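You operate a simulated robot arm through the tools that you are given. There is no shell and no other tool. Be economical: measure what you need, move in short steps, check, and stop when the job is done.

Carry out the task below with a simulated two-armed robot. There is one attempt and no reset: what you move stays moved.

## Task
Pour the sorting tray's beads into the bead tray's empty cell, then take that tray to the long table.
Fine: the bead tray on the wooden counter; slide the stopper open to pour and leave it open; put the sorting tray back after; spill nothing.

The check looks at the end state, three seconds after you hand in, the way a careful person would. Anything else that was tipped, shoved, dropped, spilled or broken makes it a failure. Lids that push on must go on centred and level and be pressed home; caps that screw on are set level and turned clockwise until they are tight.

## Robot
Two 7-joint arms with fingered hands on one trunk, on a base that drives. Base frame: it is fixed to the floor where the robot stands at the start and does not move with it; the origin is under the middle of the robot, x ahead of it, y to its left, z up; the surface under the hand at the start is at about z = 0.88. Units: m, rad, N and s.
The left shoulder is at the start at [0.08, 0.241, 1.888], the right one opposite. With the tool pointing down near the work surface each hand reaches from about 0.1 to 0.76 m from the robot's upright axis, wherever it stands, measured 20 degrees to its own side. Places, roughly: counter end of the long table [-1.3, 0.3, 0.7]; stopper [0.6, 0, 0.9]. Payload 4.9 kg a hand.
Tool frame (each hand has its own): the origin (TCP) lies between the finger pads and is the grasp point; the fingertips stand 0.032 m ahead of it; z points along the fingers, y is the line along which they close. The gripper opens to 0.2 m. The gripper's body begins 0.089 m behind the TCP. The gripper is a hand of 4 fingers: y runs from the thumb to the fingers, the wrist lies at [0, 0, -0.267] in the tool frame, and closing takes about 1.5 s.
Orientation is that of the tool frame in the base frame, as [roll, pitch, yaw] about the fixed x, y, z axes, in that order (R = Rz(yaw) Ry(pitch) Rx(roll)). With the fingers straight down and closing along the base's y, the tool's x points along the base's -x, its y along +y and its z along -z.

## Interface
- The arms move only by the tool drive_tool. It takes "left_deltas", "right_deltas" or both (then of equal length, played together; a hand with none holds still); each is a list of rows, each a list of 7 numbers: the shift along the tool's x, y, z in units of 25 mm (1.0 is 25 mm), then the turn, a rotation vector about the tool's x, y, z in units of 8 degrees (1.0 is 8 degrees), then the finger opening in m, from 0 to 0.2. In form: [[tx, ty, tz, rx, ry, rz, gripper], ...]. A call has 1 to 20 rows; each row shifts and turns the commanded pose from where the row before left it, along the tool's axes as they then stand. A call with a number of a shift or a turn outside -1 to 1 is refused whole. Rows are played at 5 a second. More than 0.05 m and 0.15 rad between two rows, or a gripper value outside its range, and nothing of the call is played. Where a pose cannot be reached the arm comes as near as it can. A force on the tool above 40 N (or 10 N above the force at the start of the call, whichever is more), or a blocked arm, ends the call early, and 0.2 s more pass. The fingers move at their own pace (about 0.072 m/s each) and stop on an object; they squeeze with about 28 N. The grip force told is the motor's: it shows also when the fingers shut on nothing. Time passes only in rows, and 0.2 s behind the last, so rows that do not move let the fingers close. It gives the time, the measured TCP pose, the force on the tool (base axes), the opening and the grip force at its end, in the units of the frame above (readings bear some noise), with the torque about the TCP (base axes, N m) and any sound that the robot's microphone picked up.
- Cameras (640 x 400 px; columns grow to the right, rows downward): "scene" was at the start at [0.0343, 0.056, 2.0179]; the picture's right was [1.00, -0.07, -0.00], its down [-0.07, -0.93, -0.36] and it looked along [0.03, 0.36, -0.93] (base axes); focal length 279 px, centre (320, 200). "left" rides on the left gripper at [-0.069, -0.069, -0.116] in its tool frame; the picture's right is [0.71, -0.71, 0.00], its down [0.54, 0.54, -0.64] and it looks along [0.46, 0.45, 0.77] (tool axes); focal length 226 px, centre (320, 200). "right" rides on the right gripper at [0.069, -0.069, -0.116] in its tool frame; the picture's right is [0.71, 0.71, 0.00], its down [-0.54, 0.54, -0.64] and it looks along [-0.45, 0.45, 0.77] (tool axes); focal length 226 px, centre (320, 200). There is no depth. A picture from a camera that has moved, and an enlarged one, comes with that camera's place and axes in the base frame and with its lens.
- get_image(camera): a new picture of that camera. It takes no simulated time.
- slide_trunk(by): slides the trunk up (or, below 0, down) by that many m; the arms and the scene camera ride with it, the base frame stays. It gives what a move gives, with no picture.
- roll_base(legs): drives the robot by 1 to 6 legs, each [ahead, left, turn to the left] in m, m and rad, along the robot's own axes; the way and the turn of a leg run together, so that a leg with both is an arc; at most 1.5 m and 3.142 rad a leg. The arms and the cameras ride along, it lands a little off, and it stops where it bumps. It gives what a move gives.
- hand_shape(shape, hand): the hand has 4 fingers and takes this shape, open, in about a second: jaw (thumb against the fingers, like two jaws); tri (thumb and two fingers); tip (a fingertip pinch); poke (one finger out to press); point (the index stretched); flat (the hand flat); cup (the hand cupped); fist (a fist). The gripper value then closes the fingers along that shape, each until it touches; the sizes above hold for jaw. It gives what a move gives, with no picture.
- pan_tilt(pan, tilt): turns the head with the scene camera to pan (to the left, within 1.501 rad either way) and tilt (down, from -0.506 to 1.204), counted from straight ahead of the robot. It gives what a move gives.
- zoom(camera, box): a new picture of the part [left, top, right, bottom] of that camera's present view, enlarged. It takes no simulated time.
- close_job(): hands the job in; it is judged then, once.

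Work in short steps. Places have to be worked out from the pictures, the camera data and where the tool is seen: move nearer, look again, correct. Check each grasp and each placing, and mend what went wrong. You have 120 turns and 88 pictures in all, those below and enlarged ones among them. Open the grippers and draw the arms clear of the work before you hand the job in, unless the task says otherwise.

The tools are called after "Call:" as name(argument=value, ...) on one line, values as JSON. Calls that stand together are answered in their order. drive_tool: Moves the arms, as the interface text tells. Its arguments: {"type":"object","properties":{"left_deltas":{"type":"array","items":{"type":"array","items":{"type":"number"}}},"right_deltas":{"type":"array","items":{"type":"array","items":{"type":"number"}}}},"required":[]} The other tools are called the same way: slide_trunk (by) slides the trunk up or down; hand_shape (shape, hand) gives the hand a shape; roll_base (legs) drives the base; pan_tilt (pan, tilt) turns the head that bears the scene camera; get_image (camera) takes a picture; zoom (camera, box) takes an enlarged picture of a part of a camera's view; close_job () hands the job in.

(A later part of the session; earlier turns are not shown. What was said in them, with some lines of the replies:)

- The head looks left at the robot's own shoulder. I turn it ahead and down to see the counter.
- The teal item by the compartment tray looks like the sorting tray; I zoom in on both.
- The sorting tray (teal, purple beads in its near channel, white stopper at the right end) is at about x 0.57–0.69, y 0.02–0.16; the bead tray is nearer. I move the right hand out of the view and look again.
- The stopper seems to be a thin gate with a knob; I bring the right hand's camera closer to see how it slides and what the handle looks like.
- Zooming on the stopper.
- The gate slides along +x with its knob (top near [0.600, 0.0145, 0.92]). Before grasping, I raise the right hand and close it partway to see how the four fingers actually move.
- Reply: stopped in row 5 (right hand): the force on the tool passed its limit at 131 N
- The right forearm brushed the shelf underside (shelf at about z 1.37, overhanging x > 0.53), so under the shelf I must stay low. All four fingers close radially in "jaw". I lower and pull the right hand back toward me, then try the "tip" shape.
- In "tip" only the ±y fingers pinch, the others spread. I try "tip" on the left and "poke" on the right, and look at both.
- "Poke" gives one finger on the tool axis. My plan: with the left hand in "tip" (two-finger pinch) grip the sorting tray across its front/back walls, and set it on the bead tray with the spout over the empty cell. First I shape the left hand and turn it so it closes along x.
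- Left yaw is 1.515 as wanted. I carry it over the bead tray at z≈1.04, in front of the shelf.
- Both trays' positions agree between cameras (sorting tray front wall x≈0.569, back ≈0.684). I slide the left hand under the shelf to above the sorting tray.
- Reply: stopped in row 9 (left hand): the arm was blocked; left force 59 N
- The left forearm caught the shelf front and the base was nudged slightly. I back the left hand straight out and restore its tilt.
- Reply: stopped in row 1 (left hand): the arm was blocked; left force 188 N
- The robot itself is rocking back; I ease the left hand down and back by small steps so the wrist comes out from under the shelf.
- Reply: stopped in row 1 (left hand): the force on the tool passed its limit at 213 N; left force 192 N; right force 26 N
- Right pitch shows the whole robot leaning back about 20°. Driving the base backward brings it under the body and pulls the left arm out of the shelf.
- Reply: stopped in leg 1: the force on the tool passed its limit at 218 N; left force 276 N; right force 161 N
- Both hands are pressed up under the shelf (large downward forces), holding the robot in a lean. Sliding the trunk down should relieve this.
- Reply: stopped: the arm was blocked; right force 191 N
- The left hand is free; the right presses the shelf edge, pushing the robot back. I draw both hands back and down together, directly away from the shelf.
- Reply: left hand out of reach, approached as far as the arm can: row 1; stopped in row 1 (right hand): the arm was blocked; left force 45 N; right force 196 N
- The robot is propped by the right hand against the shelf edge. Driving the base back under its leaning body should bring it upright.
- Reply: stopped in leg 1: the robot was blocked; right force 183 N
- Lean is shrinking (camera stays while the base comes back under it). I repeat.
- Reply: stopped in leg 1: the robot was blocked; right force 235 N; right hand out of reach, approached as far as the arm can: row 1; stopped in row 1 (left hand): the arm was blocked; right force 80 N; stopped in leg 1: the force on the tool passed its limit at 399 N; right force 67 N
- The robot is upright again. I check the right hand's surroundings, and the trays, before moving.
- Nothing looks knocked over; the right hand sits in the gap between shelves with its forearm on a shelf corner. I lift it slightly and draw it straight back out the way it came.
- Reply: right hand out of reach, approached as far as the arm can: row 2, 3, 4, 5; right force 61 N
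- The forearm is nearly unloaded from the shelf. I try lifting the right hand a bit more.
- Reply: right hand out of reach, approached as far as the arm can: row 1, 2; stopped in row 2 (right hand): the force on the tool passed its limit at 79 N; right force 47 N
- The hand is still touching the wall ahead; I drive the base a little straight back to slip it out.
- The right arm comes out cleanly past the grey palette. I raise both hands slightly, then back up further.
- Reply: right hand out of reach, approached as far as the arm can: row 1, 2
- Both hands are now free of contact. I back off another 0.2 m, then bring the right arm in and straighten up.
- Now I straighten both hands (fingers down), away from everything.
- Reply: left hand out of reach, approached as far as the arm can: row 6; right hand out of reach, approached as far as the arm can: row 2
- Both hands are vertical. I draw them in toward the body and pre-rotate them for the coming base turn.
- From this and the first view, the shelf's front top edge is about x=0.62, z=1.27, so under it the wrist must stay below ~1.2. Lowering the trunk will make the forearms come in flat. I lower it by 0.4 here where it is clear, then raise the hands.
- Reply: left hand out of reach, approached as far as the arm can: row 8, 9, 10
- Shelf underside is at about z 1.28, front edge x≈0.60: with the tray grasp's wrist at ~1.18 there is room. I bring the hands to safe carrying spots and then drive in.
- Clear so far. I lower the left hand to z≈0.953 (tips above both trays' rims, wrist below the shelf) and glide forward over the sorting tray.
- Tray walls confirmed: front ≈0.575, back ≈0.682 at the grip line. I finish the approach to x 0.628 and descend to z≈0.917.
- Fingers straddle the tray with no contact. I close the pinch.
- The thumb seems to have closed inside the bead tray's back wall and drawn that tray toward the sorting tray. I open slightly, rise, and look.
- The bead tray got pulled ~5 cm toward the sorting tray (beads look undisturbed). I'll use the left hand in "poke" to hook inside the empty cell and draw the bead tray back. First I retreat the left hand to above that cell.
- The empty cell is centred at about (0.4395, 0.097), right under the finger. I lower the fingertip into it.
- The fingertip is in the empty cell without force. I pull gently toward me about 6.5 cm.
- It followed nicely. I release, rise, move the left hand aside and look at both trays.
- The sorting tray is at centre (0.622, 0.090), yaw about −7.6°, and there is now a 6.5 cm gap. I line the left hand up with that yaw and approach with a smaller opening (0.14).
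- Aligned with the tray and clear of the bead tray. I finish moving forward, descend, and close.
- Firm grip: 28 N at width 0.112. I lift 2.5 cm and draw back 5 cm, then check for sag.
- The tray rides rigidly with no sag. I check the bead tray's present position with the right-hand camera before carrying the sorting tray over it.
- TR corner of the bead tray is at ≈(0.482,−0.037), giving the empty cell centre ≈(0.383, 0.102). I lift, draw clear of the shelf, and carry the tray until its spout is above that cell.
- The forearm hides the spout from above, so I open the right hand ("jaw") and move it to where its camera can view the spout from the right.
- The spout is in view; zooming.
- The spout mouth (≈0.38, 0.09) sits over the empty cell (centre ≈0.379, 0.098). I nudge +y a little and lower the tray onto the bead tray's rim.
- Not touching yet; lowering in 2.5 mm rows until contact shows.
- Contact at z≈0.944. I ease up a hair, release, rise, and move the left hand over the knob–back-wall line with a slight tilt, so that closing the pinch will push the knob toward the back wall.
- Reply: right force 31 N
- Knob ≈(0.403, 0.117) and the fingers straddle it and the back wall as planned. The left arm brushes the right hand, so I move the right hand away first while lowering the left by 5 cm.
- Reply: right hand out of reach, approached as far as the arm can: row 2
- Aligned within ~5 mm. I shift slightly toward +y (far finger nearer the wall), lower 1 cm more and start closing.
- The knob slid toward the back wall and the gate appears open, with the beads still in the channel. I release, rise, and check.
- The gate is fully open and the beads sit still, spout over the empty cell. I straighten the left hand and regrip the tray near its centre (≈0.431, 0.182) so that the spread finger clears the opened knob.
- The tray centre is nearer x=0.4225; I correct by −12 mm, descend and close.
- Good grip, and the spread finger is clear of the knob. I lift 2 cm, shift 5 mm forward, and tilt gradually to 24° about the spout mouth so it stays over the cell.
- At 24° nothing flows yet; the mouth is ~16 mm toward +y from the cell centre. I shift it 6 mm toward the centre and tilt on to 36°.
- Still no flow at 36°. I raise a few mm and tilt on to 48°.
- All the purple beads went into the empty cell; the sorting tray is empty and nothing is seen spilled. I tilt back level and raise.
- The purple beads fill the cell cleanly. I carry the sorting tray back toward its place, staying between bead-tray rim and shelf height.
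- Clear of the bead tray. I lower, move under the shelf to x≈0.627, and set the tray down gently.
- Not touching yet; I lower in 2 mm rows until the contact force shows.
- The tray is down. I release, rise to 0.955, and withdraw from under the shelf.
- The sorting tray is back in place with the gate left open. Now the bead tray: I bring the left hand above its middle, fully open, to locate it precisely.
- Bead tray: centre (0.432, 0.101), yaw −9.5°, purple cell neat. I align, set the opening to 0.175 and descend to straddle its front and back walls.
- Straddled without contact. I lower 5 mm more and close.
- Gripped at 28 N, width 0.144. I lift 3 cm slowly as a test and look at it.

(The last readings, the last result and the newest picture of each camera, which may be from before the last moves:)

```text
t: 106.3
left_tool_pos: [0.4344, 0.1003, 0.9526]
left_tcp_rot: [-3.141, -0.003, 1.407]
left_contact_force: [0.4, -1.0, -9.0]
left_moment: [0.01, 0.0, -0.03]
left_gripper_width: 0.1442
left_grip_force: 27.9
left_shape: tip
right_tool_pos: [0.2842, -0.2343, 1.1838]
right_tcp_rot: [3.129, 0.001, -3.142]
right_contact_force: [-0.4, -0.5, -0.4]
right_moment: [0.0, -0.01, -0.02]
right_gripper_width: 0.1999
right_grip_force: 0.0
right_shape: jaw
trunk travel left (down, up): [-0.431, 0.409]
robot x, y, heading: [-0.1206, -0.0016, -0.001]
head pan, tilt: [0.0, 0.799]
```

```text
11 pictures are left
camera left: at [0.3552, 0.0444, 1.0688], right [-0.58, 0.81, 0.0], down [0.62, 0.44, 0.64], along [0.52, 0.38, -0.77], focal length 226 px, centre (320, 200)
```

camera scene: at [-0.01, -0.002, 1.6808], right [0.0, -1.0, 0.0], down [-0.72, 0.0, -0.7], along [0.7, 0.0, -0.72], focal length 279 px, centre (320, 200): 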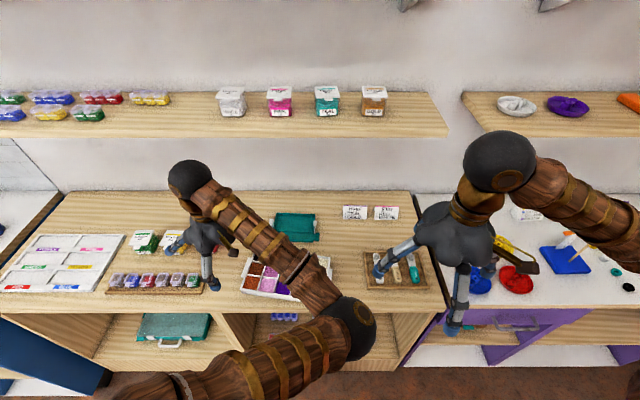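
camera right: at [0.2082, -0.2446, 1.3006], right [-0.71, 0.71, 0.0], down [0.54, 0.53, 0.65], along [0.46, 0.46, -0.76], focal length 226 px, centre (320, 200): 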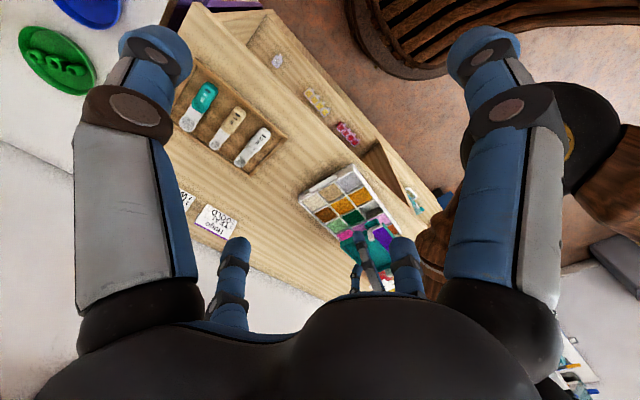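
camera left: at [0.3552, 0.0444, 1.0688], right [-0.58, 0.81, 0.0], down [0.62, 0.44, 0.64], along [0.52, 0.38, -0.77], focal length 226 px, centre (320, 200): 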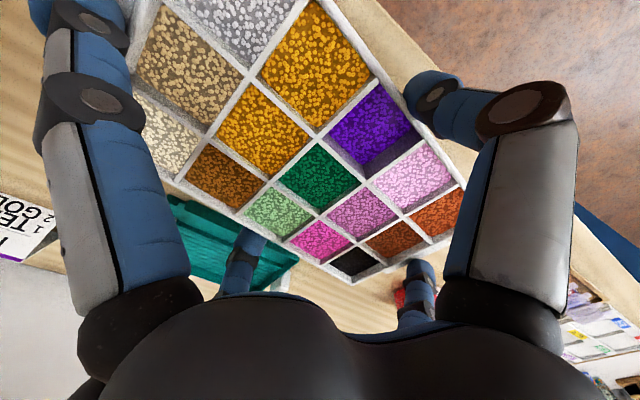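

The tray is level and steady (about 9 N). I raise the trunk 8 cm, back away slowly, and turn 90° left to see the long table.

Call:
slide_trunk(by=0.08)

Call:
roll_base(legs=[[-0.33, 0, 0]])

Call:
pan_tilt(pan=1.5, tilt=0.5)

Call:
get_image(camera="scene")

```text
t: 107.5
left_tool_pos: [0.4335, 0.101, 1.0318]
left_tcp_rot: [3.14, -0.001, 1.407]
left_contact_force: [0.3, -0.4, -8.9]
left_moment: [0.02, -0.03, 0.0]
left_gripper_width: 0.1438
left_grip_force: 28.3
left_shape: tip
right_tool_pos: [0.285, -0.234, 1.2663]
right_tcp_rot: [3.131, 0.001, -3.141]
right_contact_force: [-0.3, 0.8, 0.2]
right_moment: [-0.01, 0.0, 0.02]
right_gripper_width: 0.2003
right_grip_force: 0.0
right_shape: jaw
trunk travel left (down, up): [-0.511, 0.329]
robot x, y, heading: [-0.124, 0.0017, 0.002]
head pan, tilt: [0.0, 0.799]
```

```text
t: 109.7
left_tool_pos: [0.1064, 0.1006, 1.0306]
left_tcp_rot: [-3.139, -0.002, 1.406]
left_contact_force: [-0.2, 0.1, -8.5]
left_moment: [0.04, 0.0, 0.02]
left_gripper_width: 0.1439
left_grip_force: 27.8
left_shape: tip
right_tool_pos: [-0.0412, -0.2345, 1.2649]
right_tcp_rot: [3.131, -0.002, 3.141]
right_contact_force: [0.5, 0.5, -0.5]
right_moment: [0.01, -0.04, -0.03]
right_gripper_width: 0.2001
right_grip_force: 0.0
right_shape: jaw
trunk travel left (down, up): [-0.511, 0.329]
robot x, y, heading: [-0.454, -0.001, -0.004]
head pan, tilt: [0.0, 0.799]
```

```text
t: 111.3
left_tool_pos: [0.1063, 0.1012, 1.0326]
left_tcp_rot: [3.142, -0.001, 1.405]
left_contact_force: [0.2, -1.1, -8.7]
left_moment: [0.02, -0.03, 0.01]
left_gripper_width: 0.1441
left_grip_force: 28.2
left_shape: tip
right_tool_pos: [-0.0438, -0.2336, 1.2659]
right_tcp_rot: [3.13, 0.0, 3.14]
right_contact_force: [-0.2, 0.7, -0.6]
right_moment: [-0.01, 0.0, -0.02]
right_gripper_width: 0.1997
right_grip_force: 0.0
right_shape: jaw
trunk travel left (down, up): [-0.511, 0.329]
robot x, y, heading: [-0.4485, -0.0027, -0.004]
head pan, tilt: [1.499, 0.499]
```

```text
10 pictures are left
camera scene: at [-0.4107, 0.09, 1.7866], right [1.0, -0.07, 0.0], down [-0.04, -0.48, -0.88], along [0.07, 0.88, -0.48], focal length 279 px, centre (320, 200)
```

scene: 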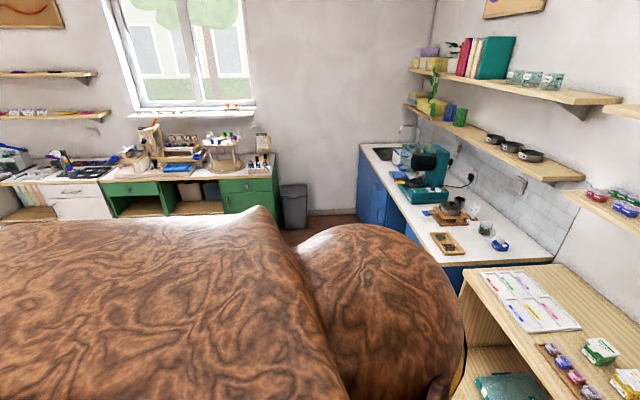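

The left side is free. I turn 90° left, then look further left toward the long table.

Call:
roll_base(legs=[[0, 0, 1.571]])

Call:
pan_tilt(pan=0.9, tilt=0.5)

Call:
get_image(camera="scene")

```text
t: 115.5
left_tool_pos: [-0.5502, 0.5544, 1.0318]
left_tcp_rot: [-3.139, -0.001, 2.976]
left_contact_force: [-0.3, 0.1, -8.5]
left_moment: [0.02, -0.01, -0.02]
left_gripper_width: 0.144
left_grip_force: 28.0
left_shape: tip
right_tool_pos: [-0.2152, 0.4055, 1.2629]
right_tcp_rot: [3.131, 0.001, -1.573]
right_contact_force: [0.5, -0.3, 0.3]
right_moment: [-0.01, -0.01, 0.0]
right_gripper_width: 0.2002
right_grip_force: 0.1
right_shape: jaw
trunk travel left (down, up): [-0.511, 0.329]
robot x, y, heading: [-0.4481, -0.0043, 1.564]
head pan, tilt: [1.499, 0.499]
```

```text
t: 116.5
left_tool_pos: [-0.5512, 0.5542, 1.0327]
left_tcp_rot: [3.141, 0.0, 2.975]
left_contact_force: [-0.5, 0.0, -8.0]
left_moment: [0.0, 0.0, 0.02]
left_gripper_width: 0.1439
left_grip_force: 27.6
left_shape: tip
right_tool_pos: [-0.2159, 0.4061, 1.2652]
right_tcp_rot: [3.13, -0.001, -1.572]
right_contact_force: [-0.2, -0.1, 0.0]
right_moment: [0.0, 0.01, -0.01]
right_gripper_width: 0.1999
right_grip_force: 0.1
right_shape: jaw
trunk travel left (down, up): [-0.511, 0.329]
robot x, y, heading: [-0.4473, -0.0022, 1.568]
head pan, tilt: [0.901, 0.499]
```

```text
9 pictures are left
camera scene: at [-0.5199, 0.0872, 1.7866], right [0.62, 0.78, 0.0], down [0.37, -0.3, -0.88], along [-0.69, 0.55, -0.48], focal length 279 px, centre (320, 200)
```

scene: 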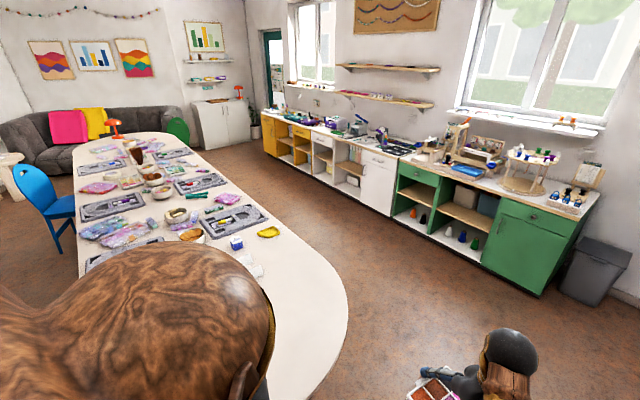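

The long table's rounded counter end is at about x −1.05, y 0.3 with free white surface. I drive ahead 0.42 m and turn left to face it, then look.

Call:
roll_base(legs=[[0.4, 0, 0], [0, 0, 1.571]])

Call:
pan_tilt(pan=0, tilt=0.85)

Call:
get_image(camera="scene")

```text
t: 122.8
left_tool_pos: [-1.0025, 0.2926, 1.031]
left_tcp_rot: [-3.141, -0.001, -1.731]
left_contact_force: [-0.5, 0.6, -9.3]
left_moment: [-0.01, 0.0, -0.01]
left_gripper_width: 0.144
left_grip_force: 28.8
left_shape: tip
right_tool_pos: [-0.8563, 0.6285, 1.2639]
right_tcp_rot: [3.131, -0.001, 0.005]
right_contact_force: [-0.2, -0.7, 1.1]
right_moment: [-0.01, -0.04, 0.02]
right_gripper_width: 0.2001
right_grip_force: 0.1
right_shape: jaw
trunk travel left (down, up): [-0.511, 0.329]
robot x, y, heading: [-0.4469, 0.3962, -3.136]
head pan, tilt: [0.901, 0.499]
```

```text
t: 124.0
left_tool_pos: [-1.0023, 0.2922, 1.0321]
left_tcp_rot: [3.14, -0.003, -1.732]
left_contact_force: [-0.7, -0.4, -8.0]
left_moment: [-0.04, 0.01, 0.0]
left_gripper_width: 0.1434
left_grip_force: 27.9
left_shape: tip
right_tool_pos: [-0.8545, 0.6275, 1.265]
right_tcp_rot: [3.13, -0.001, 0.005]
right_contact_force: [-0.6, -0.5, 0.1]
right_moment: [0.02, 0.02, 0.01]
right_gripper_width: 0.2001
right_grip_force: 0.1
right_shape: jaw
trunk travel left (down, up): [-0.511, 0.329]
robot x, y, heading: [-0.4475, 0.3954, -3.14]
head pan, tilt: [0.0, 0.85]
```

```text
8 pictures are left
camera scene: at [-0.5575, 0.397, 1.7566], right [0.0, 1.0, 0.0], down [0.75, 0.0, -0.66], along [-0.66, 0.0, -0.75], focal length 279 px, centre (320, 200)
```

scene: 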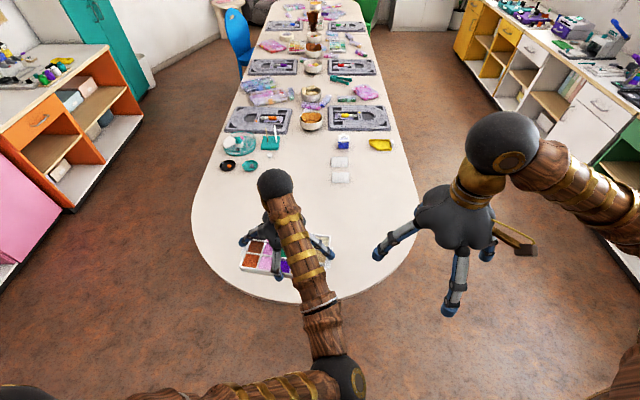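

The table end is clear: edge at x≈−0.98, free back to x≈−1.6. I drive ahead 0.22 m so the tray is over (−1.22, 0.29), then lower the trunk most of the way.

Call:
roll_base(legs=[[0.22, 0, 0]])

Call:
slide_trunk(by=-0.24)

Call:
get_image(camera="scene")

```text
t: 125.7
left_tool_pos: [-1.2209, 0.292, 1.033]
left_tcp_rot: [3.141, -0.002, -1.731]
left_contact_force: [0.2, 0.8, -8.1]
left_moment: [-0.03, 0.05, 0.03]
left_gripper_width: 0.1437
left_grip_force: 28.2
left_shape: tip
right_tool_pos: [-1.0735, 0.6275, 1.2646]
right_tcp_rot: [3.129, 0.002, 0.005]
right_contact_force: [1.5, -0.4, 0.4]
right_moment: [0.03, 0.01, -0.03]
right_gripper_width: 0.2001
right_grip_force: 0.1
right_shape: jaw
trunk travel left (down, up): [-0.511, 0.329]
robot x, y, heading: [-0.6684, 0.3975, -3.138]
head pan, tilt: [0.0, 0.85]
```

```text
t: 128.2
left_tool_pos: [-1.223, 0.2917, 0.7912]
left_tcp_rot: [-3.14, -0.001, -1.731]
left_contact_force: [0.1, 0.0, -8.5]
left_moment: [0.01, 0.0, 0.0]
left_gripper_width: 0.1439
left_grip_force: 28.0
left_shape: tip
right_tool_pos: [-1.0761, 0.6281, 1.025]
right_tcp_rot: [3.129, 0.001, 0.004]
right_contact_force: [-0.3, 1.3, -0.5]
right_moment: [0.0, 0.02, -0.02]
right_gripper_width: 0.2
right_grip_force: 0.0
right_shape: jaw
trunk travel left (down, up): [-0.271, 0.569]
robot x, y, heading: [-0.6686, 0.396, -3.137]
head pan, tilt: [0.0, 0.85]
```

```text
7 pictures are left
camera scene: at [-0.7787, 0.3963, 1.5167], right [0.0, 1.0, 0.0], down [0.75, 0.0, -0.66], along [-0.66, 0.0, -0.75], focal length 279 px, centre (320, 200)
```

scene: 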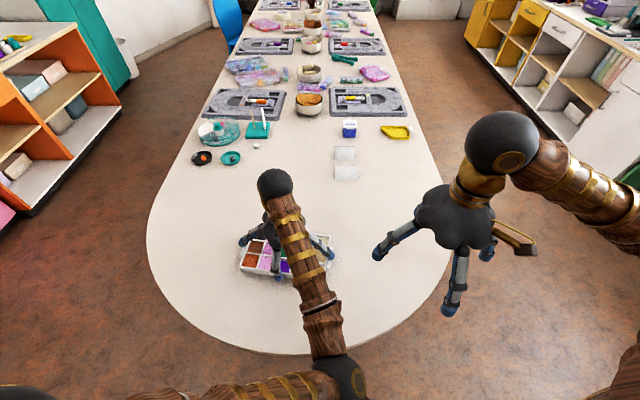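

About 5 cm above the table, well inside its edge. I lower with the arm in small rows, watching the force.

Call:
drive_tool(left_deltas=[[0, 0, 0.3, 0, 0, 0, 0.1], [0, 0, 0.3, 0, 0, 0, 0.1], [0, 0, 0.25, 0, 0, 0, 0.1], [0, 0, 0.2, 0, 0, 0, 0.1], [0, 0, 0.2, 0, 0, 0, 0.1], [0, 0, 0.1, 0, 0, 0, 0.1]])

```text
t: 129.2
left_tool_pos: [-1.2227, 0.2929, 0.7718]
left_tcp_rot: [3.135, -0.002, -1.731]
left_contact_force: [1.5, -1.9, 25.4]
left_moment: [-0.11, -0.43, -0.06]
left_gripper_width: 0.142
left_grip_force: 28.2
left_shape: tip
right_tool_pos: [-1.0745, 0.6277, 1.0258]
right_tcp_rot: [3.13, 0.003, 0.006]
right_contact_force: [-0.7, -0.5, 0.4]
right_moment: [0.01, 0.01, -0.05]
right_gripper_width: 0.2001
right_grip_force: 0.0
right_shape: jaw
trunk travel left (down, up): [-0.271, 0.569]
robot x, y, heading: [-0.6716, 0.3952, -3.136]
head pan, tilt: [0.0, 0.85]
stopped in row 4 (left hand): the force on the tool passed its limit at 53 N (the readings are from after the stop); the commanded pose is now the measured one
```

Touchdown (table at ≈0.73). I ease off, open, and rise.

Call:
drive_tool(left_deltas=[[0, 0, -0.06, 0, 0, 0, 0.13], [0, 0, 0, 0, 0, 0, 0.15], [0, 0, 0, 0, 0, 0, 0.165], [0, 0, 0, 0, 0, 0, 0.18], [0, 0, 0, 0, 0, 0, 0.18], [0, 0, -0.5, 0, 0, 0, 0.18], [0, 0, -1, 0, 0, 0, 0.18], [0, 0, -1, 0, 0, 0, 0.18], [0, 0, -1, 0, 0, 0, 0.18], [0, 0, -1, 0, 0, 0, 0.18]])

Call:
get_image(camera="left")

```text
t: 131.4
left_tool_pos: [-1.2239, 0.2924, 0.884]
left_tcp_rot: [3.141, -0.001, -1.732]
left_contact_force: [0.2, -0.1, 0.0]
left_moment: [-0.02, -0.02, 0.0]
left_gripper_width: 0.1801
left_grip_force: 0.1
left_shape: tip
right_tool_pos: [-1.075, 0.6277, 1.0251]
right_tcp_rot: [3.13, 0.001, 0.005]
right_contact_force: [0.0, 0.4, 0.3]
right_moment: [-0.03, 0.0, 0.0]
right_gripper_width: 0.1996
right_grip_force: 0.1
right_shape: jaw
trunk travel left (down, up): [-0.271, 0.569]
robot x, y, heading: [-0.668, 0.3961, -3.138]
head pan, tilt: [0.0, 0.85]
```

```text
6 pictures are left
camera left: at [-1.1429, 0.35, 1.0005], right [0.58, -0.81, 0.0], down [-0.62, -0.45, 0.65], along [-0.52, -0.38, -0.76], focal length 226 px, centre (320, 200)
```

left: 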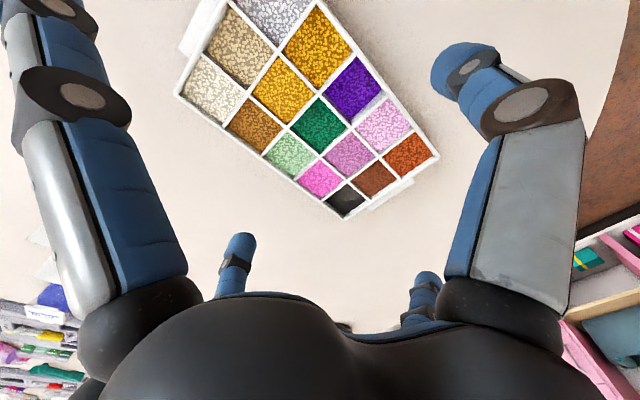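

The tray stands level on the long table, beads intact. I back away clear of it and take a final look.

Call:
roll_base(legs=[[-0.35, 0, 0]])

Call:
get_image(camera="scene")

```text
t: 133.7
left_tool_pos: [-0.8739, 0.2942, 0.8841]
left_tcp_rot: [3.137, -0.002, -1.732]
left_contact_force: [-0.7, -0.1, 0.7]
left_moment: [0.0, -0.03, 0.0]
left_gripper_width: 0.1797
left_grip_force: 0.1
left_shape: tip
right_tool_pos: [-0.7259, 0.6286, 1.025]
right_tcp_rot: [3.131, 0.0, 0.006]
right_contact_force: [0.1, -0.3, -0.3]
right_moment: [0.03, 0.01, 0.03]
right_gripper_width: 0.1999
right_grip_force: 0.1
right_shape: jaw
trunk travel left (down, up): [-0.271, 0.569]
robot x, y, heading: [-0.3191, 0.393, -3.139]
head pan, tilt: [0.0, 0.85]
```

```text
5 pictures are left
camera scene: at [-0.4273, 0.3975, 1.5167], right [0.0, 1.0, 0.0], down [0.75, 0.0, -0.66], along [-0.66, 0.0, -0.75], focal length 279 px, centre (320, 200)
```

scene: 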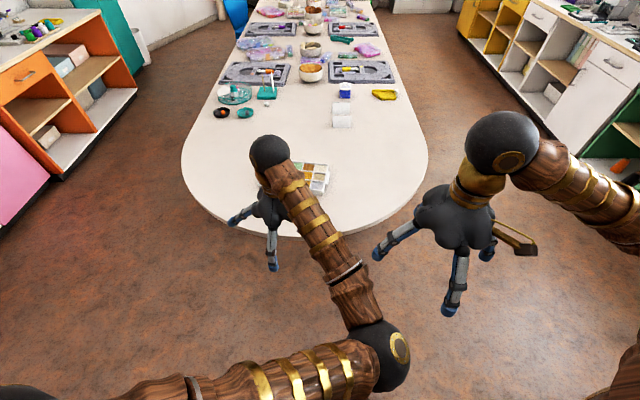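

The bead tray is on the long table, the hands are empty and clear, and the sorting tray was last seen back in place with its stopper open. I hand in.

Call:
close_job()

```text
The job is handed in.
```

I poured the purple beads into the bead tray's empty cell and set that tray level on the counter end of the long table. I saw no spilled beads in the pictures I took. The sorting tray is back in its place on the wooden counter, within about a centimetre, with its stopper left open.

Early on, while reaching under the shelf, the arms hit it hard and the robot leaned back; the items on it looked unmoved afterwards. My thumb also pulled the bead tray about 5 cm across the counter before the pour, and I drew it back.

I did not take a last look at the counter or shelves before handing in.
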